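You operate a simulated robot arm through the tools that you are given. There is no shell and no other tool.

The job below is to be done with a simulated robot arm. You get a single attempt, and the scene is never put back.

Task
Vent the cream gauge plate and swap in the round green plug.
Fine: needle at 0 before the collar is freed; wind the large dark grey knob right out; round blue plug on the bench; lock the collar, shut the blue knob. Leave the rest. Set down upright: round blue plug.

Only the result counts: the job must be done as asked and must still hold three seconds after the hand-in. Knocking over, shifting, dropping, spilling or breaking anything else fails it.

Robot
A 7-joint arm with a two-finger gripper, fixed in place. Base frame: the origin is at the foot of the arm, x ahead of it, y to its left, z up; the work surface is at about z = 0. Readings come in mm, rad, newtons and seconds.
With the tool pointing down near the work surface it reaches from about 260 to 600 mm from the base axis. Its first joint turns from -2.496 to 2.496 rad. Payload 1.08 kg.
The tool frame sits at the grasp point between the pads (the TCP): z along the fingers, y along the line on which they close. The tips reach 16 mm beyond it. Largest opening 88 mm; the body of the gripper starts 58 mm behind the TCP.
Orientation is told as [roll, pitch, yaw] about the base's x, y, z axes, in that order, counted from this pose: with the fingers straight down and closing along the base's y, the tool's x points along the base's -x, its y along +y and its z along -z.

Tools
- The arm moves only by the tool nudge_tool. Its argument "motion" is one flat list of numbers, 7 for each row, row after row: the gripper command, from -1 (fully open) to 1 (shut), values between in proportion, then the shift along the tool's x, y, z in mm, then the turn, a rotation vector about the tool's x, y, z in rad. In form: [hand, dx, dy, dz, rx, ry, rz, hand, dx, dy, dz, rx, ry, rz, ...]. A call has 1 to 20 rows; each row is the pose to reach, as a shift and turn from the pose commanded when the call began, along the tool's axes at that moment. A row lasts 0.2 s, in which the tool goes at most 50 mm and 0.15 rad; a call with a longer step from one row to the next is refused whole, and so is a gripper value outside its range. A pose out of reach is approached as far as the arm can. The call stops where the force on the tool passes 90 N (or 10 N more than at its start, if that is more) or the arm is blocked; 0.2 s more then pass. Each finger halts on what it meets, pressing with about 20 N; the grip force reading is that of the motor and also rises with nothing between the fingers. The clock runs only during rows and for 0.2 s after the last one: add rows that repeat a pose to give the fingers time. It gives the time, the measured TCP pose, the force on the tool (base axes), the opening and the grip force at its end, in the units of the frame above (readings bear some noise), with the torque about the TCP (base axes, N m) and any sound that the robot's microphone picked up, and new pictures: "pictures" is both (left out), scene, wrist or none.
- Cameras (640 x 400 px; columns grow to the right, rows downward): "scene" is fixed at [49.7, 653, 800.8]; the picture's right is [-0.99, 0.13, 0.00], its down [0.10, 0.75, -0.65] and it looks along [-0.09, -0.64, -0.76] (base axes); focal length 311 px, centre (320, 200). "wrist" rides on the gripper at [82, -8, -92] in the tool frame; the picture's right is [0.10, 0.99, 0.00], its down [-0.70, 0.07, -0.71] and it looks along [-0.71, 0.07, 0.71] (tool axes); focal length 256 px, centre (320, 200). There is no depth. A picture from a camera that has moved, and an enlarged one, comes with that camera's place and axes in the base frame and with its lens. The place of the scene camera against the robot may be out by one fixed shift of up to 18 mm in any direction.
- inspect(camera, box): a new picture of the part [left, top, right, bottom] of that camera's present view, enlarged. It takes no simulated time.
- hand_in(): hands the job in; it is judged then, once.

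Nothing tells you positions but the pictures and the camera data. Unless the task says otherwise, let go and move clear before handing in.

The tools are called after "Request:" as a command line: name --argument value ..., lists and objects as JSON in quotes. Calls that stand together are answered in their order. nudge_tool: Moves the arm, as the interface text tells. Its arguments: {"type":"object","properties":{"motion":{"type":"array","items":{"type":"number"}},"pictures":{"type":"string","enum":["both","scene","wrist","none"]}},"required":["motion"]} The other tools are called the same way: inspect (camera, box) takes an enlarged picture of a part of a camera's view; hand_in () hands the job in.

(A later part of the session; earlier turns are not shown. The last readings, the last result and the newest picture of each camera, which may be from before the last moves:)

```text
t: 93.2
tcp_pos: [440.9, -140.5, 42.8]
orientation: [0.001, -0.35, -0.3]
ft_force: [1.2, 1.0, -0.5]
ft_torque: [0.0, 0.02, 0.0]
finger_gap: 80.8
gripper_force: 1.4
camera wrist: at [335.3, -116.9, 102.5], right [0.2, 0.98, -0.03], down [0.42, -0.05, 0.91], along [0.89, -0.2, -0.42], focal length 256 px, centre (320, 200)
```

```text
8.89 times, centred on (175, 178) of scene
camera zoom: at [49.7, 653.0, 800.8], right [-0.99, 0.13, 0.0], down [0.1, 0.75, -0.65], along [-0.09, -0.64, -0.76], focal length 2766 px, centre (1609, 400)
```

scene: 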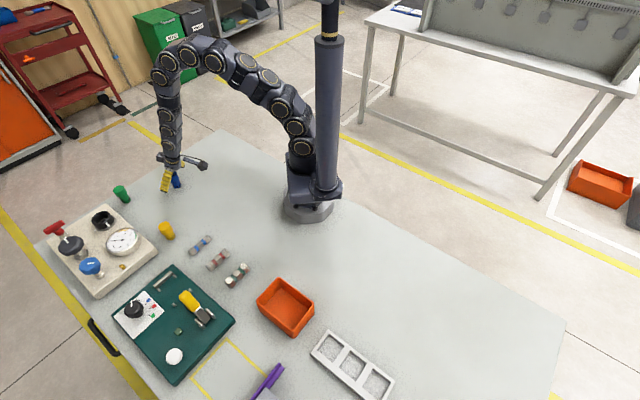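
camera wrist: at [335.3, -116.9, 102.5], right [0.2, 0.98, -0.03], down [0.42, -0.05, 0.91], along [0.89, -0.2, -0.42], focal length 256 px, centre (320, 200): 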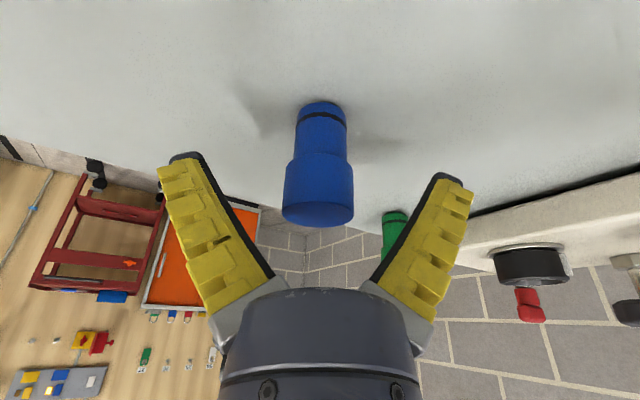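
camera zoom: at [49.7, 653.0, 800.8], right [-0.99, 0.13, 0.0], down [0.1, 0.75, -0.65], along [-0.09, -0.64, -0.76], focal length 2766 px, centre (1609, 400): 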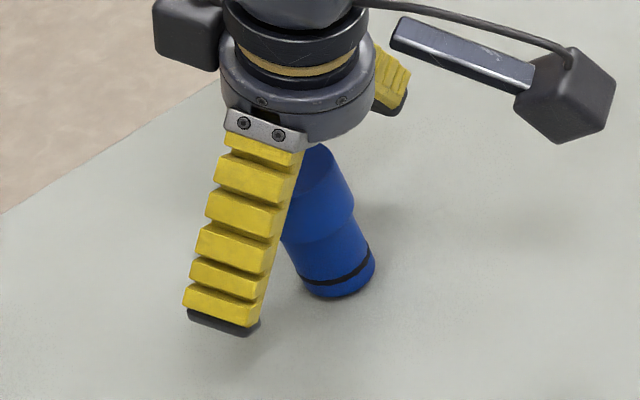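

The blue plug stands upright on the bench. I'll lift straight up and go over to the green plug.

Request:
nudge_tool --motion '[-0.9, -7.7, 0, -21.1, 0, 0, 0, -0.9, -15.4, 0, -42.3, 0, 0, 0, -0.9, -23.2, 0, -63.4, 0, 0, 0, -0.9, -30.9, 0, -84.6, 0, 0, 0, -1, -55.8, 17.7, -75.5, -0.0096, 0, -0.0263, -1, -80.8, 35.5, -66.4, -0.0192, 0, -0.0526, -1, -105.7, 53.2, -57.3, -0.0288, 0, -0.0789, -1, -130.7, 71, -48.2, -0.0384, 0, -0.1052, -1, -155.6, 88.7, -39.1, -0.048, 0, -0.1315, -1, -155.6, 88.7, -39.1, -0.048, 0, -0.1315]'

Request:
inspect --camera "wrist" --box '[240, 0, 400, 130]'

Request:
inspect --camera "scene" --box '[80, 150, 210, 250]'

```text
t: 95.4
tcp_pos: [593.8, -94.4, 133.8]
orientation: [0.002, -0.347, -0.159]
ft_force: [0.1, 0.4, 0.5]
ft_torque: [-0.01, 0.03, -0.04]
finger_gap: 88.1
gripper_force: 0.0
camera wrist: at [486.7, -86.6, 192.5], right [0.06, 1.0, -0.03], down [0.42, 0.0, 0.91], along [0.9, -0.07, -0.42], focal length 256 px, centre (320, 200)
```

scene: 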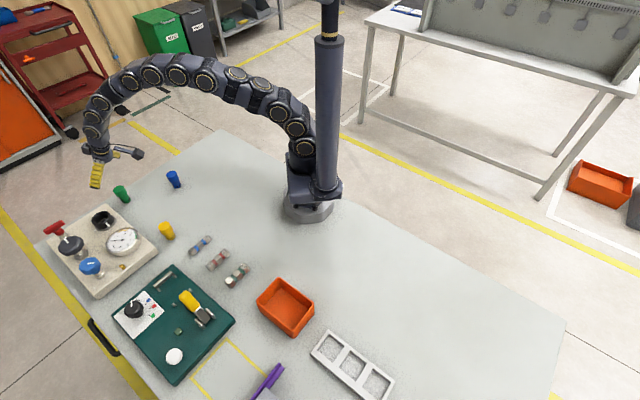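
wrist: 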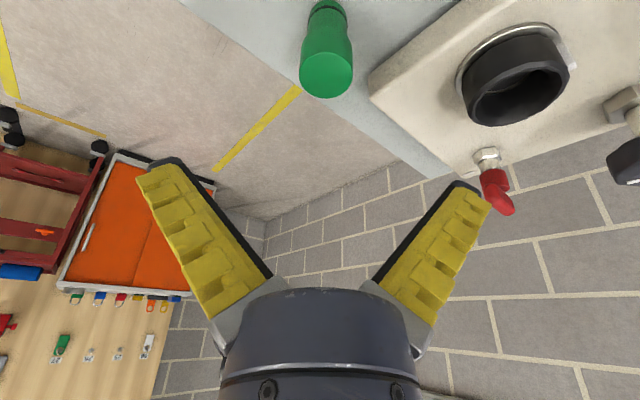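

```text
3.08 times, centred on (320, 65) of wrist
camera zoom: at [486.7, -86.6, 192.5], right [0.06, 1.0, -0.03], down [0.42, 0.0, 0.91], along [0.9, -0.07, -0.42], focal length 788 px, centre (320, 615)
```

zoom: 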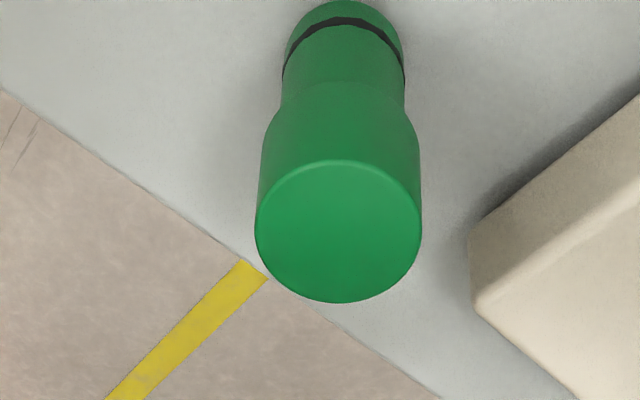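

```text
4.00 times, centred on (145, 200) of scene
camera zoom: at [49.7, 653.0, 800.8], right [-0.99, 0.13, 0.0], down [0.1, 0.75, -0.65], along [-0.09, -0.64, -0.76], focal length 1244 px, centre (1020, 200)
```

zoom: 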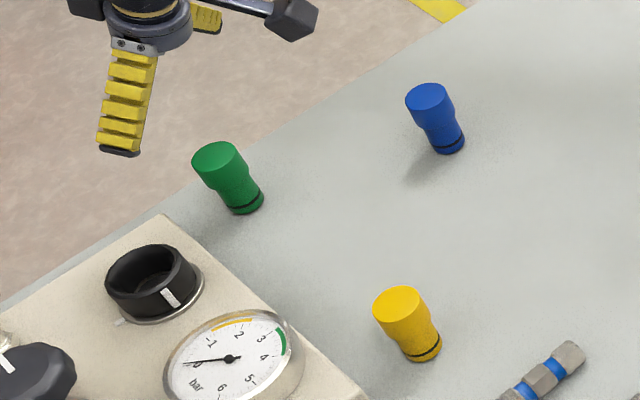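

The blue plug is standing fine. The green plug is at about (597,-94.5), with the plate corner close by, so I'll narrow the opening before descending around it.

Request:
nudge_tool --motion '[-0.4, -3, 0.4, 1, 0, 0, 0, -0.4, -3, 0.4, 1, 0, 0, 0, -0.4, 4, 0.4, 20, 0, 0, 0, -0.4, 11, 0.4, 40, 0, 0, 0, -0.4, 18, 0.4, 59, 0, 0, 0, -0.4, 23, 0.4, 73, 0, 0, 0, -0.4, 27.8, 0.4, 86, 0, 0, 0, -0.4, 27.8, 0.4, 86, 0, 0, 0]'

Request:
inspect --camera "wrist" --box '[220, 40, 420, 220]'

Request:
inspect --camera "scene" --box '[90, 165, 150, 210]'

```text
t: 97.2
tcp_pos: [596.6, -93.5, 43.1]
orientation: [0.003, -0.35, -0.162]
ft_force: [-0.8, 0.2, -0.5]
ft_torque: [0.01, 0.02, -0.02]
finger_gap: 65.6
gripper_force: 2.4
camera wrist: at [489.8, -86.1, 101.8], right [0.06, 1.0, -0.03], down [0.42, 0.0, 0.91], along [0.9, -0.07, -0.42], focal length 256 px, centre (320, 200)
```

scene: 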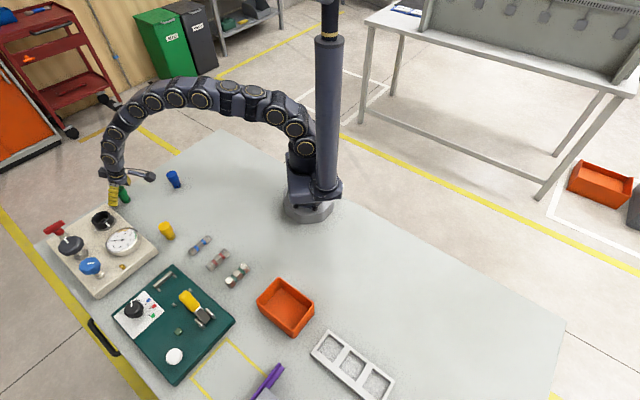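
wrist: 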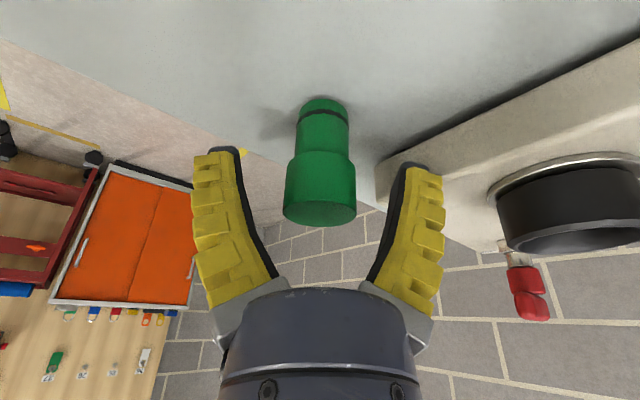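

```text
2.22 times, centred on (320, 130) of wrist
camera zoom: at [489.8, -86.1, 101.8], right [0.06, 1.0, -0.03], down [0.42, 0.0, 0.91], along [0.9, -0.07, -0.42], focal length 569 px, centre (320, 356)
```

zoom: 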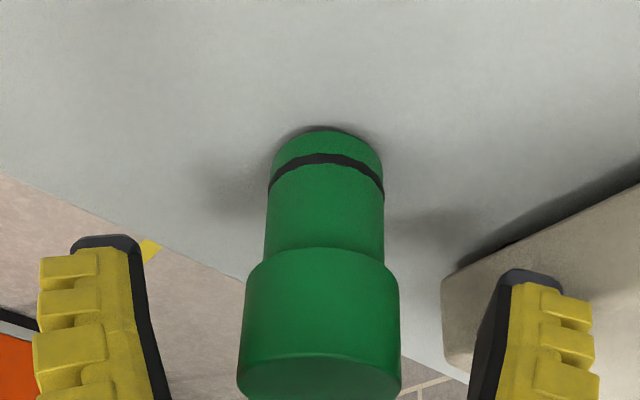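

```text
8.89 times, centred on (120, 188) of scene
camera zoom: at [49.7, 653.0, 800.8], right [-0.99, 0.13, 0.0], down [0.1, 0.75, -0.65], along [-0.09, -0.64, -0.76], focal length 2766 px, centre (2098, 311)
```

zoom: 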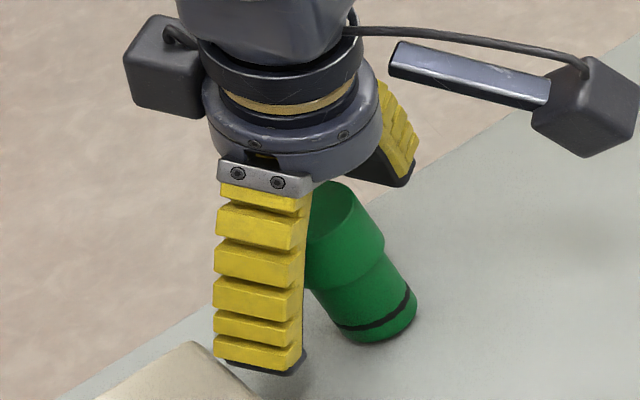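

The green plug is centred just as the blue one was. I'll grip it and lift.

Request:
nudge_tool --motion '[0, 0, 0, 0, 0, 0, 0, 0.2, 0, 0, 0, 0, 0, 0, 1, 0, 0, 0, 0, 0, 0, 1, 0, 0, 0, 0, 0, 0, 1, 0, 0, 0, 0, 0, 0, 1, 0, 0, 0, 0, 0, 0]' --pictures "wrist"

Request:
nudge_tool --motion '[1, -3.4, 0, -9.4, 0, 0, 0, 1, -10.3, 0, -28.2, 0, 0, 0, 1, -17.2, 0, -47, 0, 0, 0, 1, -24, 0, -65.8, 0, 0, 0, 1, -30.9, 0, -84.5, 0, 0, 0, 1, -36, 0, -98.6, 0, 0, 0, 1, -36, 0, -98.6, 0, 0, 0]'

Request:
inspect --camera "wrist" --box '[220, 40, 420, 220]'

```text
t: 98.6
tcp_pos: [597.2, -93.6, 43.4]
orientation: [0.004, -0.352, -0.159]
ft_force: [-1.3, 0.8, 4.4]
ft_torque: [0.02, 0.05, -0.05]
finger_gap: 27.7
gripper_force: 20.3
camera wrist: at [489.9, -86.2, 102.2], right [0.06, 1.0, -0.03], down [0.42, 0.0, 0.91], along [0.9, -0.07, -0.42], focal length 256 px, centre (320, 200)
```

wrist: 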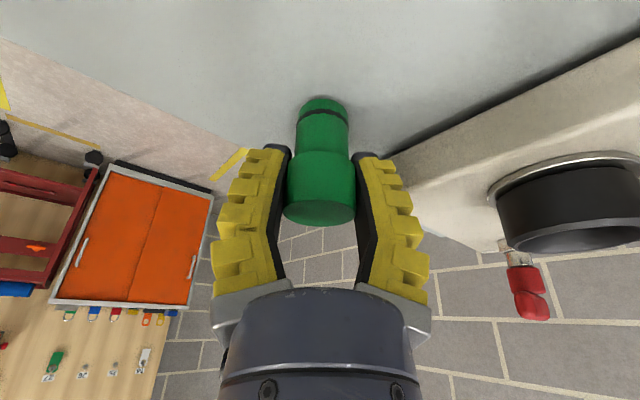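

```text
t: 100.2
tcp_pos: [597.5, -94.9, 149.8]
orientation: [0.002, -0.349, -0.161]
ft_force: [0.0, -1.0, 0.5]
ft_torque: [0.02, 0.0, -0.01]
finger_gap: 25.8
gripper_force: 20.2
camera wrist: at [490.4, -86.4, 207.5], right [0.06, 1.0, -0.03], down [0.42, 0.0, 0.91], along [0.9, -0.07, -0.42], focal length 256 px, centre (320, 200)
```

scene: 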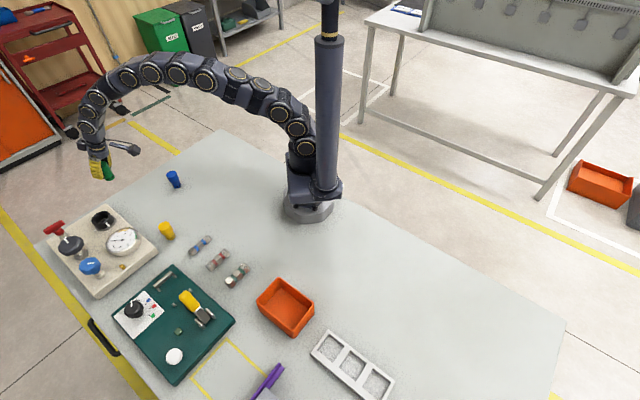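
wrist: 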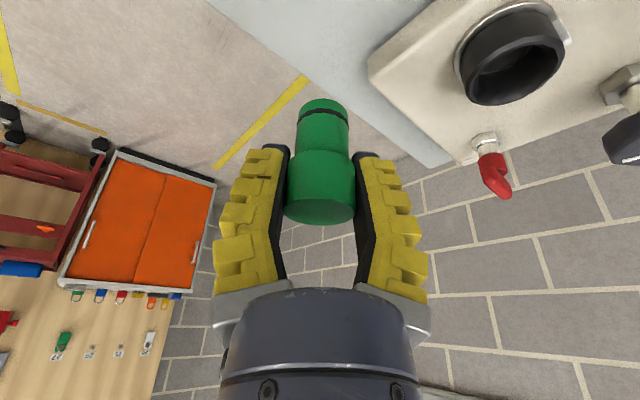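

```text
2.22 times, centred on (320, 130) of wrist
camera zoom: at [490.4, -86.4, 207.5], right [0.06, 1.0, -0.03], down [0.42, 0.0, 0.91], along [0.9, -0.07, -0.42], focal length 569 px, centre (320, 356)
```

zoom: 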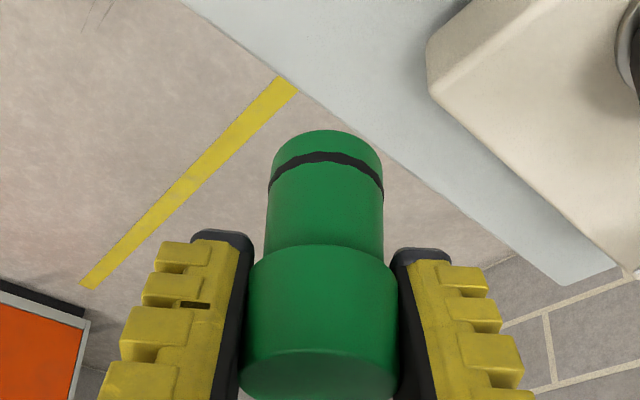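

The green plug sits in the grip exactly as the blue one did. I'll carry it to the same pose above the collar where the blue plug came out.

Request:
nudge_tool --motion '[1, 1, 23.1, -0.6, -0.0144, 0, -0.0395, 1, 2, 46.2, -1.2, -0.0288, 0, -0.0789, 1, 3, 69.3, -1.7, -0.0432, 0, -0.1184, 1, 4, 92.4, -2.3, -0.0576, 0, -0.1578, 1, 5, 115.5, -2.9, -0.072, 0, -0.1973, 1, 5, 115.5, -2.9, -0.072, 0, -0.1973]'

Request:
inspect --camera "wrist" --box '[220, 40, 420, 220]'

Request:
inspect --camera "scene" --box '[50, 170, 150, 250]'

```text
t: 101.6
tcp_pos: [610.8, 19.3, 149.9]
orientation: [0.001, -0.349, 0.051]
ft_force: [-0.3, 0.3, -1.0]
ft_torque: [0.0, 0.01, 0.0]
finger_gap: 25.9
gripper_force: 19.8
camera wrist: at [504.9, 5.0, 208.9], right [-0.15, 0.99, -0.03], down [0.41, 0.09, 0.91], along [0.9, 0.12, -0.42], focal length 256 px, centre (320, 200)
```

scene: 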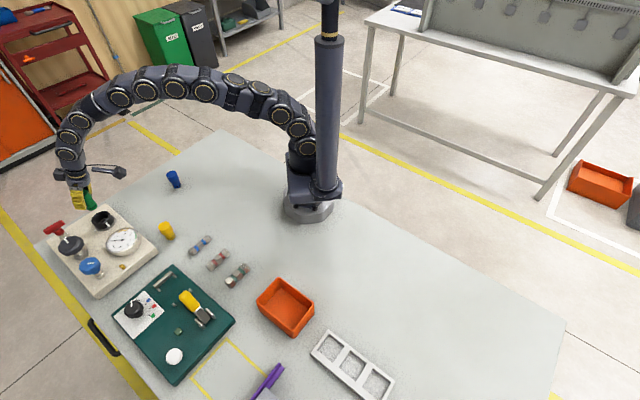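
wrist: 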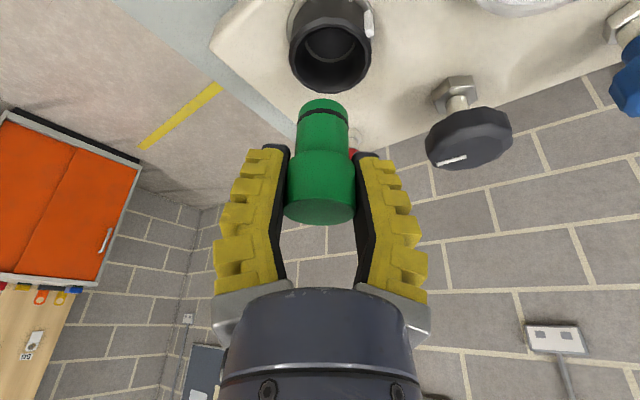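

```text
2.22 times, centred on (320, 130) of wrist
camera zoom: at [504.9, 5.0, 208.9], right [-0.15, 0.99, -0.03], down [0.41, 0.09, 0.91], along [0.9, 0.12, -0.42], focal length 569 px, centre (320, 356)
```

zoom: 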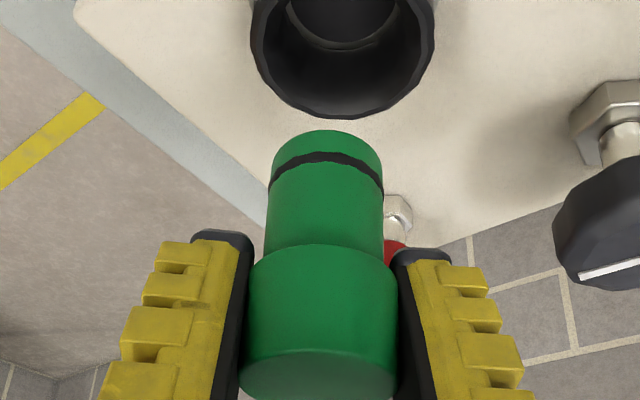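

```text
5.00 times, centred on (100, 210) of scene
camera zoom: at [49.7, 653.0, 800.8], right [-0.99, 0.13, 0.0], down [0.1, 0.75, -0.65], along [-0.09, -0.64, -0.76], focal length 1556 px, centre (1420, 150)
```

zoom: 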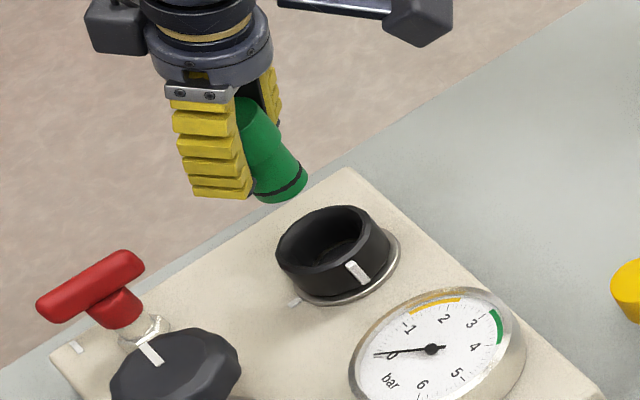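

The tool is about 1 mm off compared with the blue plug's exit view. I'll correct that, lower to just above the collar and recheck.

Request:
nudge_tool --motion '[1, 3.7, 0.5, 9.3, 0, 0, 0, 1, 7.3, 0.95, 18.7, 0, 0, 0, 1, 11, 0.95, 28, 0, 0, 0, 1, 14.6, 0.95, 37.3, 0, 0, 0, 1, 14.6, 0.95, 37.3, 0, 0, 0]'

Request:
inspect --camera "wrist" --box '[250, 30, 390, 150]'

Request:
inspect --camera "scene" --box '[75, 185, 135, 230]'

```text
t: 102.8
tcp_pos: [609.5, 19.6, 108.9]
orientation: [0.002, -0.349, 0.05]
ft_force: [1.3, 0.0, -0.8]
ft_torque: [-0.01, -0.03, 0.02]
finger_gap: 25.9
gripper_force: 20.1
camera wrist: at [503.6, 5.6, 168.3], right [-0.15, 0.99, -0.03], down [0.41, 0.09, 0.91], along [0.9, 0.12, -0.42], focal length 256 px, centre (320, 200)
```

scene: 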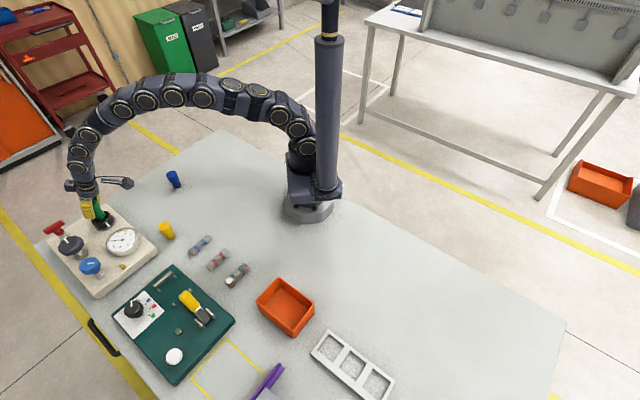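
wrist: 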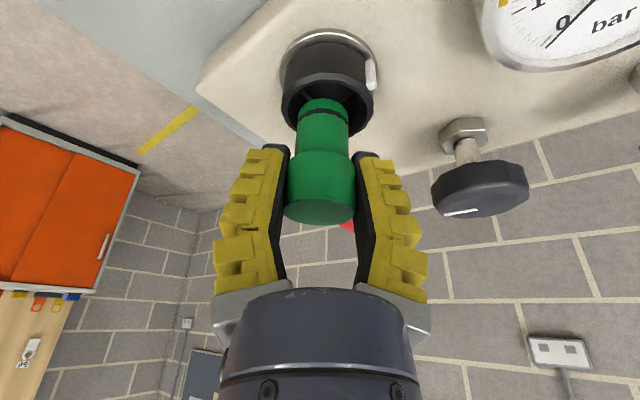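

```text
3.33 times, centred on (320, 90) of wrist
camera zoom: at [503.6, 5.6, 168.3], right [-0.15, 0.99, -0.03], down [0.41, 0.09, 0.91], along [0.9, 0.12, -0.42], focal length 853 px, centre (320, 567)
```

zoom: 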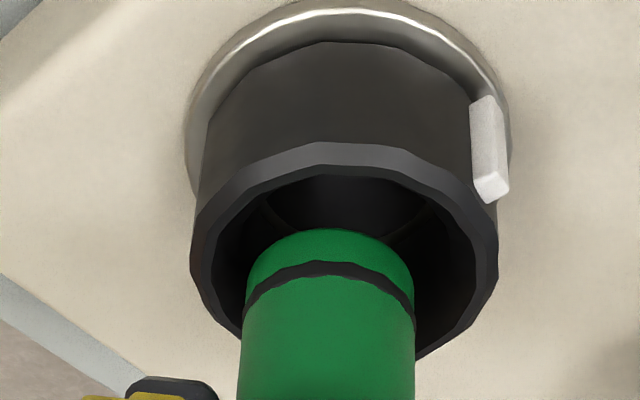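

```text
8.89 times, centred on (105, 208) of scene
camera zoom: at [49.7, 653.0, 800.8], right [-0.99, 0.13, 0.0], down [0.1, 0.75, -0.65], along [-0.09, -0.64, -0.76], focal length 2766 px, centre (2231, 133)
```

zoom: 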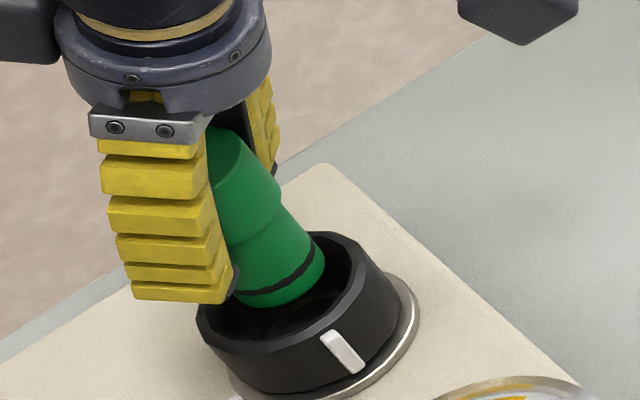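

Alignment looks close. I'll lower to the same height as my blue-plug reference view for a direct comparison.

Request:
nudge_tool --motion '[1, 1.7, 0, 4.7, 0, 0, 0, 1, 3.4, 0, 9.2, 0, 0, 0, 1, 3.4, 0, 9.2, 0, 0, 0]' --pictures "wrist"

Request:
inspect --camera "wrist" --box '[220, 60, 420, 240]'

```text
t: 103.6
tcp_pos: [609.4, 20.2, 98.9]
orientation: [0.001, -0.349, 0.052]
ft_force: [0.2, -0.4, -1.4]
ft_torque: [-0.02, -0.01, 0.01]
finger_gap: 26.2
gripper_force: 20.1
camera wrist: at [502.6, 5.3, 158.0], right [-0.15, 0.99, -0.03], down [0.41, 0.09, 0.91], along [0.9, 0.12, -0.42], focal length 256 px, centre (320, 200)
```

wrist: 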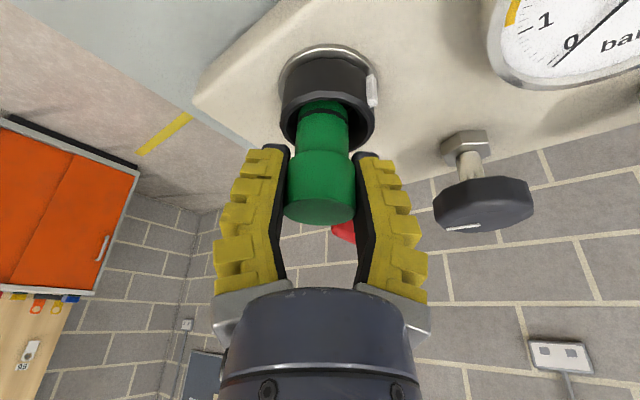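

```text
2.22 times, centred on (320, 150) of wrist
camera zoom: at [502.6, 5.3, 158.0], right [-0.15, 0.99, -0.03], down [0.41, 0.09, 0.91], along [0.9, 0.12, -0.42], focal length 569 px, centre (320, 311)
```

zoom: 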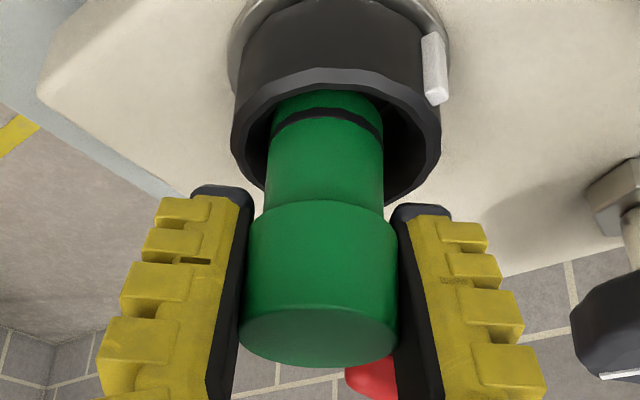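

This matches the blue reference to within about 0.5 mm. I'll push in gently in small steps, watching the force.

Request:
nudge_tool --motion '[1, 0.8, 0.37, 2.6, 0, 0, 0, 1, 1.5, 0.37, 5.1, 0, 0, 0, 1, 2.25, 0.37, 7.7, 0, 0, 0, 1, 2.25, 0.37, 7.7, 0, 0, 0]' --pictures "wrist"

Request:
inspect --camera "wrist" --box '[220, 60, 420, 240]'

```text
t: 104.6
tcp_pos: [609.5, 20.9, 91.9]
orientation: [0.003, -0.349, 0.051]
ft_force: [-0.6, 0.3, -0.5]
ft_torque: [-0.03, -0.01, -0.02]
finger_gap: 26.0
gripper_force: 19.7
camera wrist: at [502.4, 6.4, 150.5], right [-0.15, 0.99, -0.03], down [0.41, 0.09, 0.91], along [0.9, 0.12, -0.42], focal length 256 px, centre (320, 200)
```

wrist: 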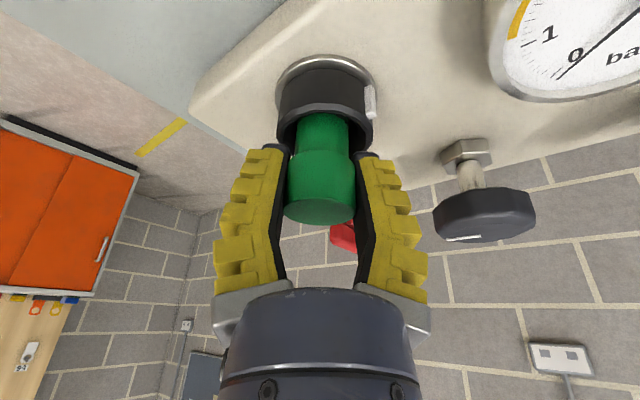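

```text
2.22 times, centred on (320, 150) of wrist
camera zoom: at [502.4, 6.4, 150.5], right [-0.15, 0.99, -0.03], down [0.41, 0.09, 0.91], along [0.9, 0.12, -0.42], focal length 569 px, centre (320, 311)
```

zoom: 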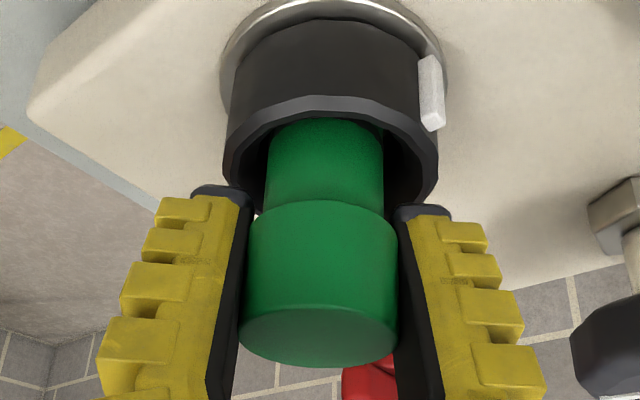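

No resistance yet. I'll continue down in smaller steps.

Request:
nudge_tool --motion '[1, 0.7, 0, 1.9, 0, 0, 0, 1, 1.4, 0, 3.8, 0, 0, 0, 1, 1.4, 0, 3.8, 0, 0, 0]' --pictures "none"

Request:
nudge_tool --motion '[1, 0.35, 0, 0.94, 0, 0, 0, 1, 0.7, 0, 1.9, 0, 0, 0, 1, 0.7, 0, 1.9, 0, 0, 0]' --pictures "wrist"

Request:
inspect --camera "wrist" --box '[220, 60, 420, 240]'

```text
t: 105.4
tcp_pos: [609.7, 21.7, 87.6]
orientation: [0.002, -0.349, 0.05]
ft_force: [-0.9, 0.3, -0.5]
ft_torque: [-0.01, -0.01, 0.0]
finger_gap: 25.5
gripper_force: 19.9
```

```text
t: 106.2
tcp_pos: [607.7, 21.1, 85.9]
orientation: [0.002, -0.35, 0.05]
ft_force: [-0.2, 0.1, -0.3]
ft_torque: [0.01, 0.02, 0.01]
finger_gap: 25.7
gripper_force: 19.6
camera wrist: at [502.4, 6.5, 144.3], right [-0.15, 0.99, -0.03], down [0.41, 0.09, 0.91], along [0.9, 0.12, -0.42], focal length 256 px, centre (320, 200)
```

wrist: 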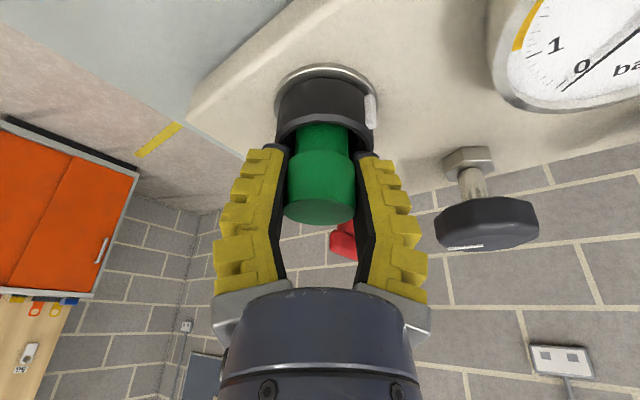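

```text
2.22 times, centred on (320, 150) of wrist
camera zoom: at [502.4, 6.5, 144.3], right [-0.15, 0.99, -0.03], down [0.41, 0.09, 0.91], along [0.9, 0.12, -0.42], focal length 569 px, centre (320, 311)
```

zoom: 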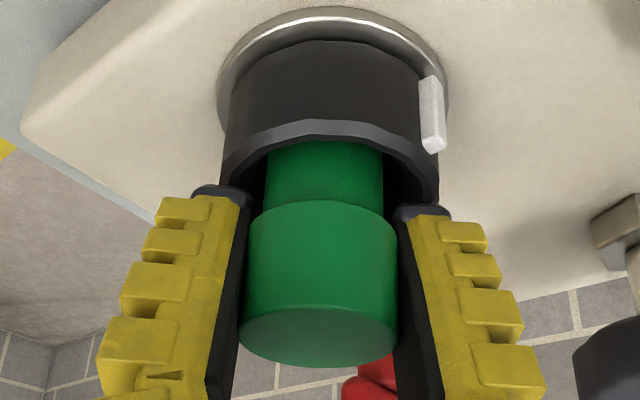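

Nearly at the seated height, with no resistance. I'll continue in 1 mm steps until I feel the seat.

Request:
nudge_tool --motion '[1, 0.25, 0, 0.66, 0, 0, 0, 1, 0.5, 0, 1.3, 0, 0, 0, 1, 0.5, 0, 1.3, 0, 0, 0]' --pictures "none"

Request:
nudge_tool --motion '[1, 0.25, 0, 0.66, 0, 0, 0, 1, 0.5, 0, 1.3, 0, 0, 0, 1, 0.5, 0, 1.3, 0, 0, 0]' --pictures "none"

Request:
inspect --camera "wrist" --box '[220, 60, 420, 240]'

```text
t: 107.0
tcp_pos: [608.5, 21.8, 84.5]
orientation: [0.002, -0.351, 0.05]
ft_force: [0.4, -0.5, -0.3]
ft_torque: [-0.04, 0.02, 0.0]
finger_gap: 25.4
gripper_force: 19.9
```

```text
t: 107.8
tcp_pos: [607.3, 20.5, 82.7]
orientation: [0.001, -0.351, 0.051]
ft_force: [0.1, 0.8, 7.7]
ft_torque: [-0.02, 0.0, 0.01]
finger_gap: 27.3
gripper_force: 20.1
```

```text
2.22 times, centred on (320, 150) of wrist
camera zoom: at [502.1, 6.5, 142.0], right [-0.15, 0.99, -0.03], down [0.41, 0.09, 0.91], along [0.9, 0.12, -0.42], focal length 569 px, centre (320, 311)
```

zoom: 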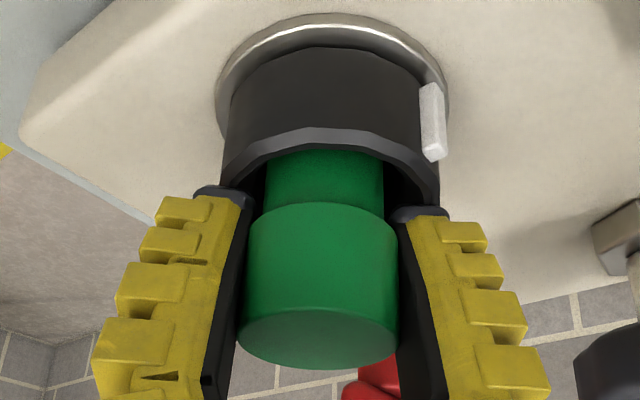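

Contact at the same depth where the blue plug was seated, with 7.7 N and the grip gap rising as it did on the bench. I'll press a touch more, then release gently.

Request:
nudge_tool --motion '[1, 0.35, 0, 0.94, 0, 0, 0, 1, 0.35, 0, 0.94, 0, 0, 0, 1, 0, 0, 0, 0, 0, 0, 0.25, 0, 0, 0, 0, 0, 0, 0.1, 0, 0, 0, 0, 0, 0, -0.1, 0, 0, 0, 0, 0, 0, -0.4, 0, 0, 0, 0, 0, 0, -0.8, 0, 0, 0, 0, 0, 0, -0.8, 0, 0, 0, 0, 0, 0]'

Request:
inspect --camera "wrist" --box '[220, 60, 420, 240]'

Request:
inspect --camera "scene" --box '[75, 185, 135, 230]'

```text
t: 109.8
tcp_pos: [609.1, 20.7, 82.0]
orientation: [0.002, -0.348, 0.048]
ft_force: [0.4, 0.4, 1.7]
ft_torque: [-0.03, -0.01, -0.05]
finger_gap: 80.8
gripper_force: 0.9
camera wrist: at [501.9, 6.5, 141.2], right [-0.15, 0.99, -0.03], down [0.41, 0.09, 0.91], along [0.9, 0.12, -0.42], focal length 256 px, centre (320, 200)
```

scene: 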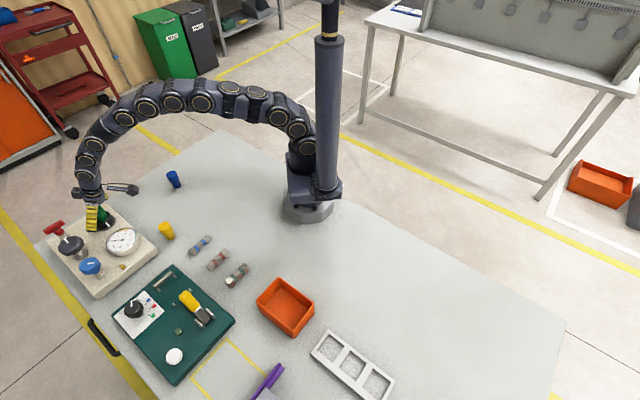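
wrist: 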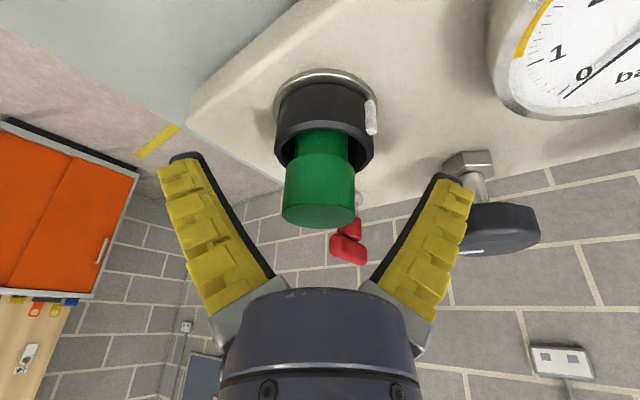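

```text
2.22 times, centred on (320, 150) of wrist
camera zoom: at [501.9, 6.5, 141.2], right [-0.15, 0.99, -0.03], down [0.41, 0.09, 0.91], along [0.9, 0.12, -0.42], focal length 569 px, centre (320, 311)
```

zoom: 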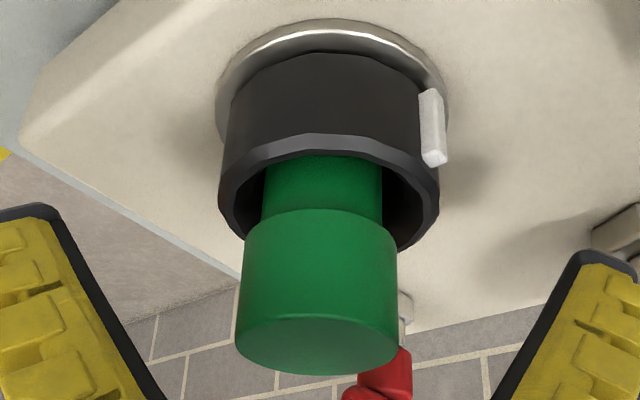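

```text
8.89 times, centred on (105, 208) of scene
camera zoom: at [49.7, 653.0, 800.8], right [-0.99, 0.13, 0.0], down [0.1, 0.75, -0.65], along [-0.09, -0.64, -0.76], focal length 2766 px, centre (2231, 133)
```

zoom: 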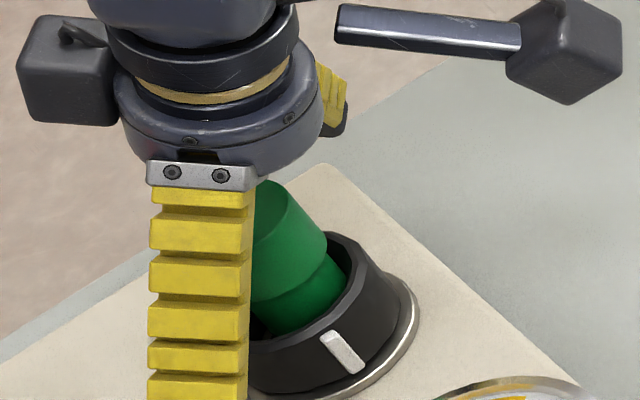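

The green plug is seated and upright. Now I'll swing to yaw of about 1.12, with the fingers clear of the raised mark, lower to the collar and look before gripping.

Request:
nudge_tool --motion '[-0.8, -0.2, 0.9, 0.1, -0.0459, 0, -0.1257, -0.8, -0.2, 0.9, 0.1, -0.0918, 0, -0.2513, -0.8, -0.2, 0.9, 0.1, -0.1376, 0, -0.377, -0.8, -0.2, 0.9, 0.1, -0.1835, 0, -0.5026, -0.8, -0.2, 0.9, 0.1, -0.2294, 0, -0.6283, -0.8, -0.2, 0.9, 0.1, -0.2753, 0, -0.7539, -0.8, -0.2, 0.9, 0.1, -0.3211, 0, -0.8796, -0.8, -0.2, 0.9, 0.1, -0.367, 0, -1.0052, -0.8, 2.8, 0.9, 8.5, -0.367, 0, -1.0052, -0.8, 5.9, 0.9, 17, -0.367, 0, -1.0052, -0.8, 9, 0.9, 25.5, -0.367, 0, -1.0052, -0.8, 9, 0.9, 25.5, -0.367, 0, -1.0052]'

Request:
inspect --camera "wrist" --box '[220, 60, 420, 240]'

Request:
inspect --camera "scene" --box '[70, 190, 150, 250]'

```text
t: 112.4
tcp_pos: [609.1, 21.6, 55.8]
orientation: [0.0, -0.35, 1.12]
ft_force: [0.4, 0.4, -0.9]
ft_torque: [0.03, -0.02, 0.0]
finger_gap: 80.8
gripper_force: 0.8
camera wrist: at [571.3, -79.8, 114.9], right [-0.94, 0.35, -0.03], down [0.12, 0.4, 0.91], along [0.33, 0.85, -0.42], focal length 256 px, centre (320, 200)
```

scene: 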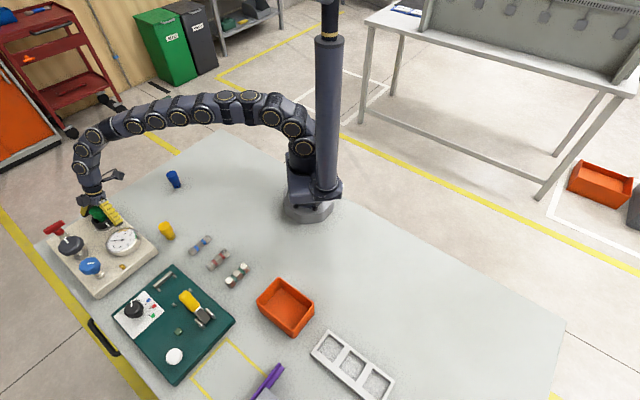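
wrist: 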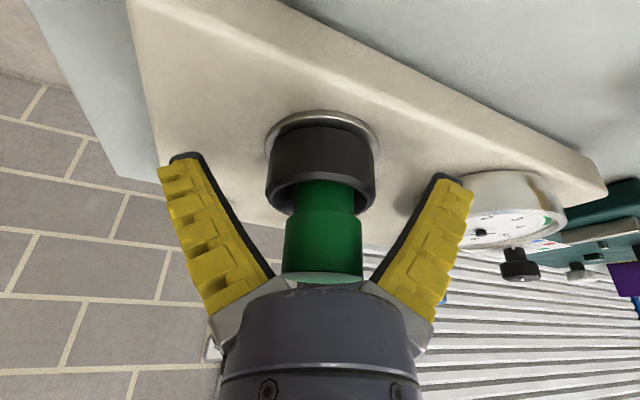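

```text
2.22 times, centred on (320, 150) of wrist
camera zoom: at [571.3, -79.8, 114.9], right [-0.94, 0.35, -0.03], down [0.12, 0.4, 0.91], along [0.33, 0.85, -0.42], focal length 569 px, centre (320, 311)
```

zoom: 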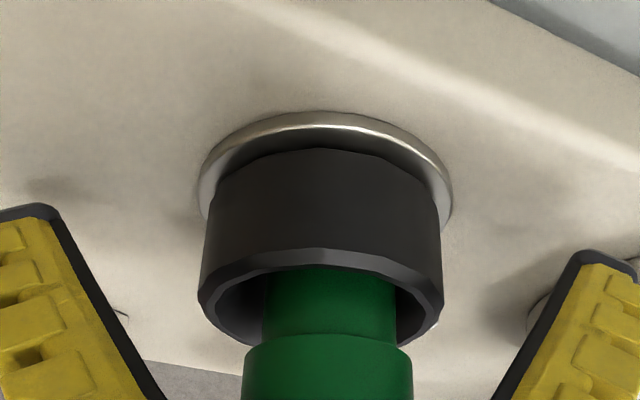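

```text
6.67 times, centred on (110, 220) of scene
camera zoom: at [49.7, 653.0, 800.8], right [-0.99, 0.13, 0.0], down [0.1, 0.75, -0.65], along [-0.09, -0.64, -0.76], focal length 2074 px, centre (1720, 67)
```

zoom: 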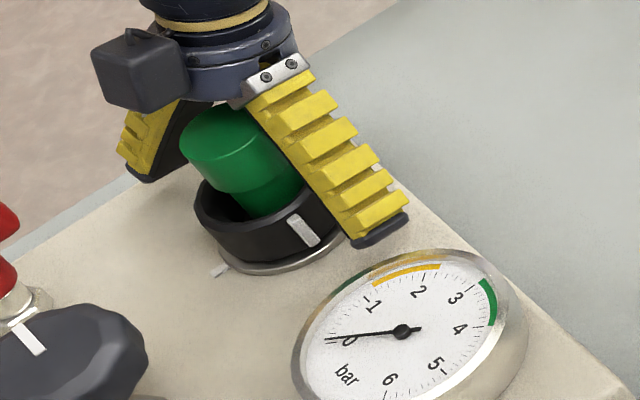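

The collar is centred and the mark is clear of the finger. I'll grip and turn clockwise 0.6 rad.

Request:
nudge_tool --motion '[1, 0, -0.4, 0, 0, 0, 0, 1, 0, -0.4, 0, 0, 0, 0, 1, 0, -0.4, 0, 0, 0, 0, 1, 0, -0.4, 0, 0.041, 0, 0.1128, 1, 0, -0.4, 0, 0.082, 0, 0.2255, 1, 0, -0.4, 0, 0.1231, 0, 0.3383, 1, 0, -0.4, 0, 0.1641, 0, 0.451, 1, 0, -0.4, 0, 0.2052, 0, 0.5638]'

Request:
inspect --camera "scene" --box '[70, 190, 150, 250]'

```text
t: 114.2
tcp_pos: [608.6, 21.3, 56.1]
orientation: [0.002, -0.35, 0.519]
ft_force: [-3.7, 3.5, -0.6]
ft_torque: [-0.11, 0.0, 0.05]
finger_gap: 45.3
gripper_force: 21.6
camera wrist: at [521.0, -39.3, 114.7], right [-0.58, 0.82, -0.03], down [0.33, 0.27, 0.91], along [0.75, 0.51, -0.42], focal length 256 px, centre (320, 200)
```

scene: 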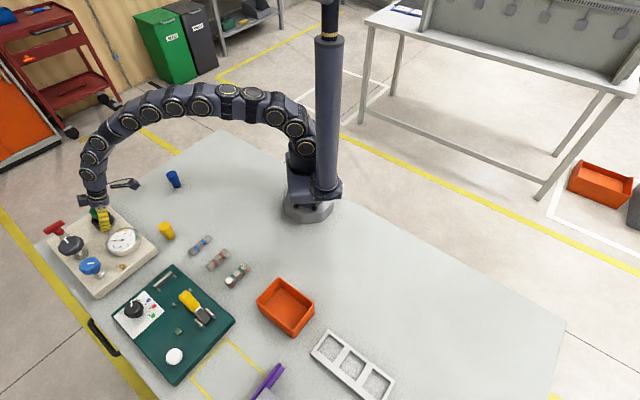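
wrist: 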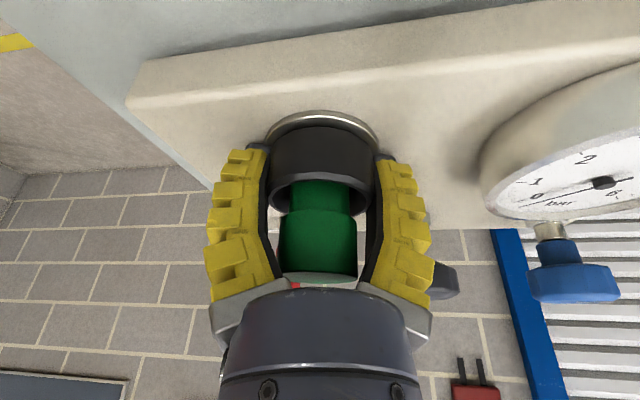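

```text
6.67 times, centred on (110, 220) of scene
camera zoom: at [49.7, 653.0, 800.8], right [-0.99, 0.13, 0.0], down [0.1, 0.75, -0.65], along [-0.09, -0.64, -0.76], focal length 2074 px, centre (1720, 67)
```

zoom: 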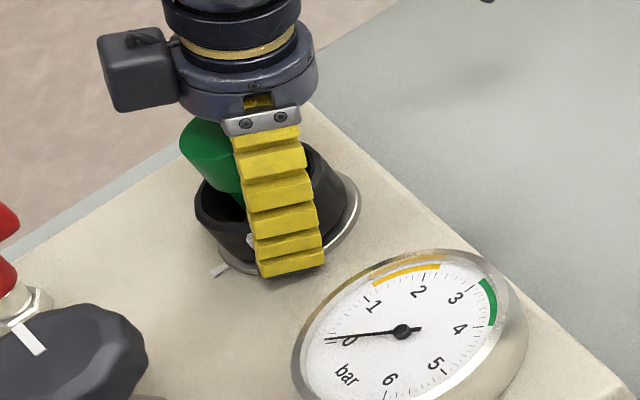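

The collar is turning back with low torque. I'll continue clockwise.

Request:
nudge_tool --motion '[1, 0, 0, 0, 0.041, 0, 0.1128, 1, 0, 0, 0, 0.082, 0, 0.2255, 1, 0, 0, 0, 0.1231, 0, 0.3383, 1, 0, 0, 0, 0.1641, 0, 0.451, 1, 0, 0, 0, 0.2052, 0, 0.5638]'

Request:
inspect --camera "scene" --box '[70, 190, 150, 250]'

```text
t: 115.4
tcp_pos: [608.9, 23.6, 55.8]
orientation: [0.002, -0.347, -0.08]
ft_force: [-1.3, 9.6, 4.3]
ft_torque: [-0.08, -0.01, 0.09]
finger_gap: 45.8
gripper_force: 22.1
camera wrist: at [502.1, 22.0, 115.0], right [-0.02, 1.0, -0.03], down [0.42, 0.04, 0.91], along [0.91, 0.0, -0.42], focal length 256 px, centre (320, 200)
```

scene: 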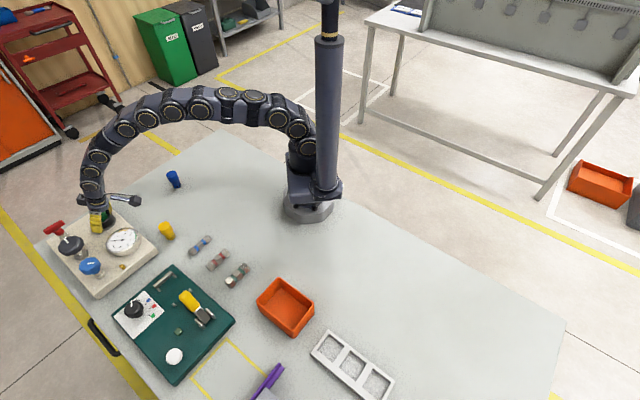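
wrist: 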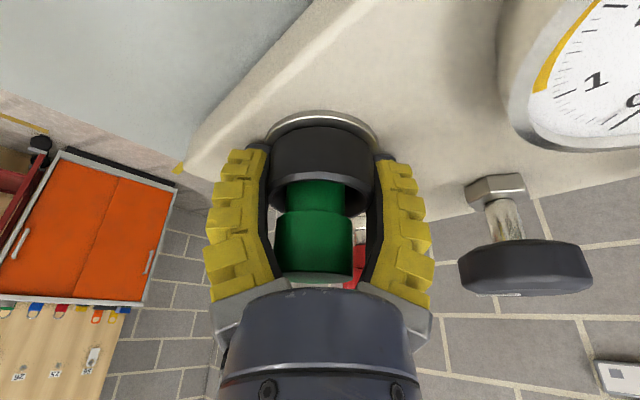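

```text
6.67 times, centred on (110, 220) of scene
camera zoom: at [49.7, 653.0, 800.8], right [-0.99, 0.13, 0.0], down [0.1, 0.75, -0.65], along [-0.09, -0.64, -0.76], focal length 2074 px, centre (1720, 67)
```

zoom: 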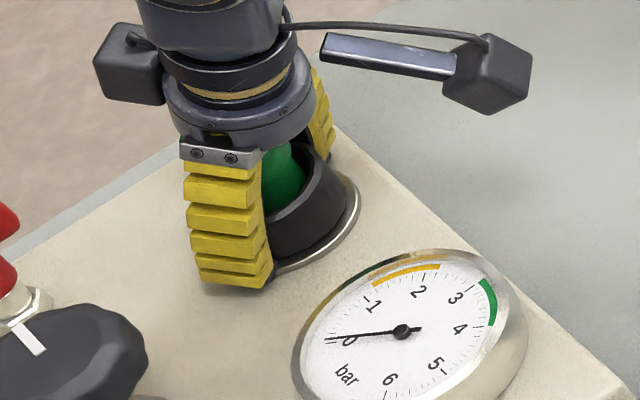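

I'll keep turning clockwise towards the locked mark.

Request:
nudge_tool --motion '[1, 0, 0, 0, 0.041, 0, 0.1128, 1, 0, 0, 0, 0.082, 0, 0.2255, 1, 0, 0, 0, 0.1231, 0, 0.3383, 1, 0, 0, 0, 0.1641, 0, 0.451, 1, 0, 0, 0, 0.1983, 0, 0.545]'

Request:
inspect --camera "scene" --box '[70, 190, 150, 250]'

```text
t: 116.6
tcp_pos: [609.8, 21.9, 56.0]
orientation: [0.005, -0.347, -0.663]
ft_force: [5.2, 5.7, -1.9]
ft_torque: [-0.21, 0.21, 0.35]
finger_gap: 49.1
gripper_force: 21.9
camera wrist: at [520.5, 81.0, 114.4], right [0.53, 0.84, -0.03], down [0.37, -0.2, 0.91], along [0.76, -0.5, -0.42], focal length 256 px, centre (320, 200)
```

scene: 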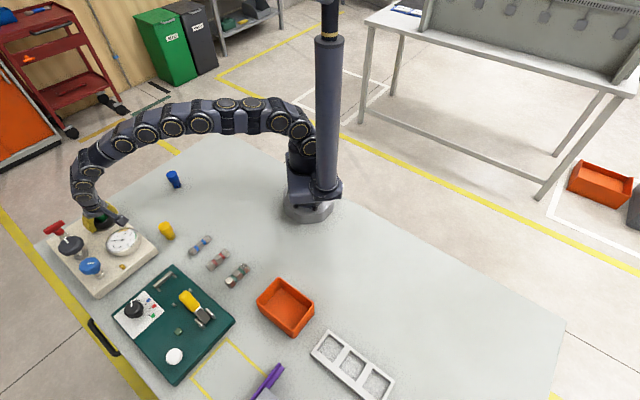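
wrist: 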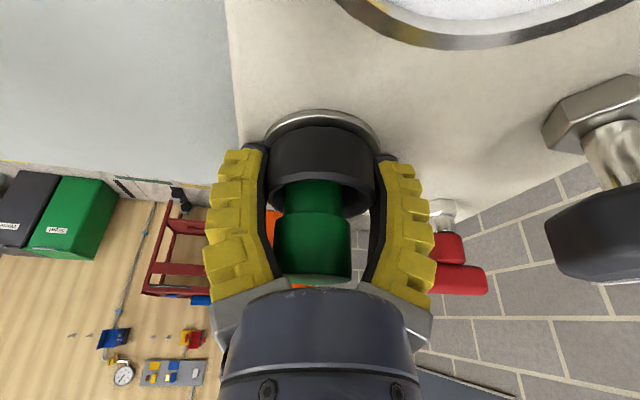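

```text
6.67 times, centred on (110, 220) of scene
camera zoom: at [49.7, 653.0, 800.8], right [-0.99, 0.13, 0.0], down [0.1, 0.75, -0.65], along [-0.09, -0.64, -0.76], focal length 2074 px, centre (1720, 67)
```

zoom: 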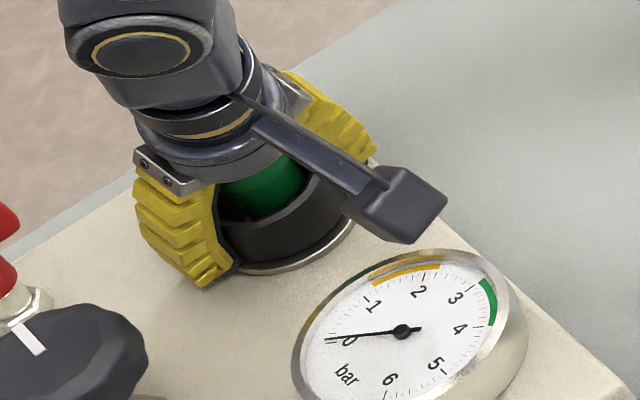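

The torque climbed to 0.35 N·m, so the collar has reached its clockwise stop. I'll open, lift clear and check that the marks line up.

Request:
nudge_tool --motion '[-0.5, 0, 0, 0, 0, 0, 0, -0.9, 0, 0, 0, 0, 0, 0, -0.9, -6.8, 0, -18.8, 0, 0, 0, -0.9, -13.7, 0, -37.6, 0, 0, 0, -0.9, -20.5, 0, -56.4, 0, 0, 0, -0.9, -27.4, 0, -75.2, 0, 0, 0, -0.9, -32.6, 0, -89.2, 0, 0, 0, -0.9, -32.6, 0, -89.2, 0, 0, 0]'

Request:
inspect --camera "scene" --box '[60, 190, 140, 250]'

Request:
inspect --camera "scene" --box '[75, 195, 125, 235]'

```text
t: 118.4
tcp_pos: [610.6, 22.7, 151.3]
orientation: [0.0, -0.347, -0.66]
ft_force: [0.1, 0.4, 1.0]
ft_torque: [0.01, -0.02, -0.02]
finger_gap: 84.6
gripper_force: 0.8
camera wrist: at [520.9, 81.3, 209.7], right [0.53, 0.85, -0.03], down [0.37, -0.2, 0.91], along [0.76, -0.5, -0.42], focal length 256 px, centre (320, 200)
```

scene: 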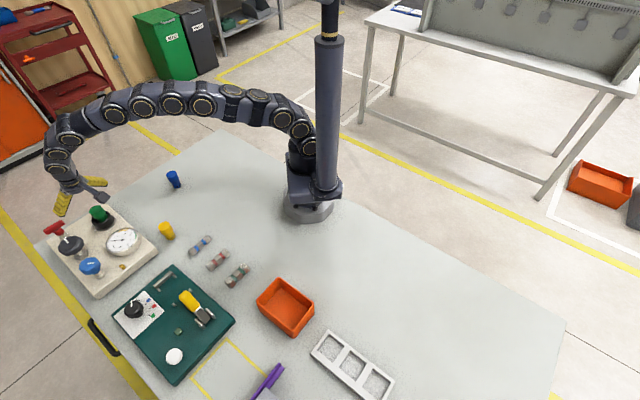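
wrist: 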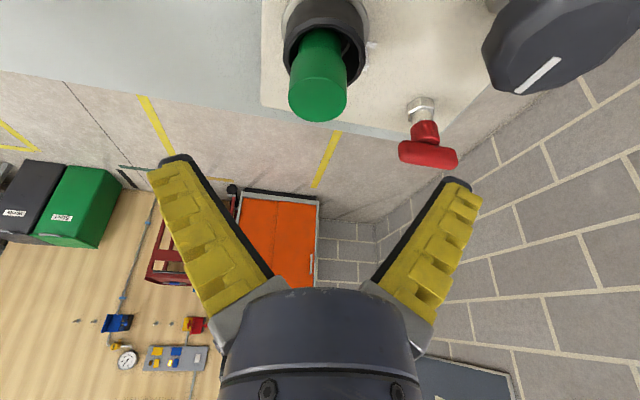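

```text
6.67 times, centred on (100, 220) of scene
camera zoom: at [49.7, 653.0, 800.8], right [-0.99, 0.13, 0.0], down [0.1, 0.75, -0.65], along [-0.09, -0.64, -0.76], focal length 2074 px, centre (1787, 67)
```

zoom: 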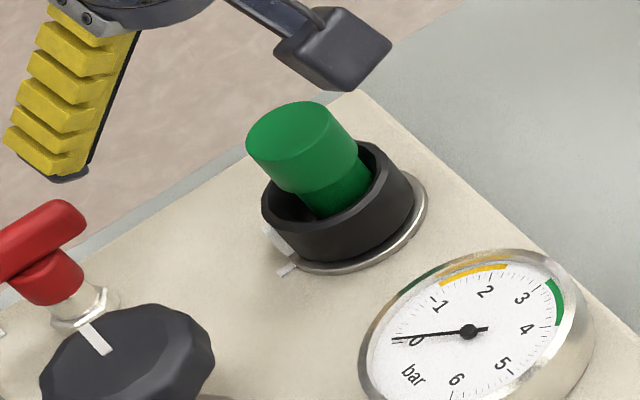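

```text
10.00 times, centred on (100, 215) of scene
camera zoom: at [49.7, 653.0, 800.8], right [-0.99, 0.13, 0.0], down [0.1, 0.75, -0.65], along [-0.09, -0.64, -0.76], focal length 3111 px, centre (2520, 50)
```

zoom: 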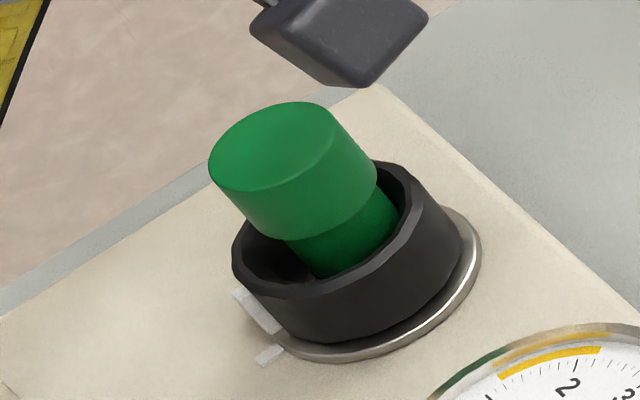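

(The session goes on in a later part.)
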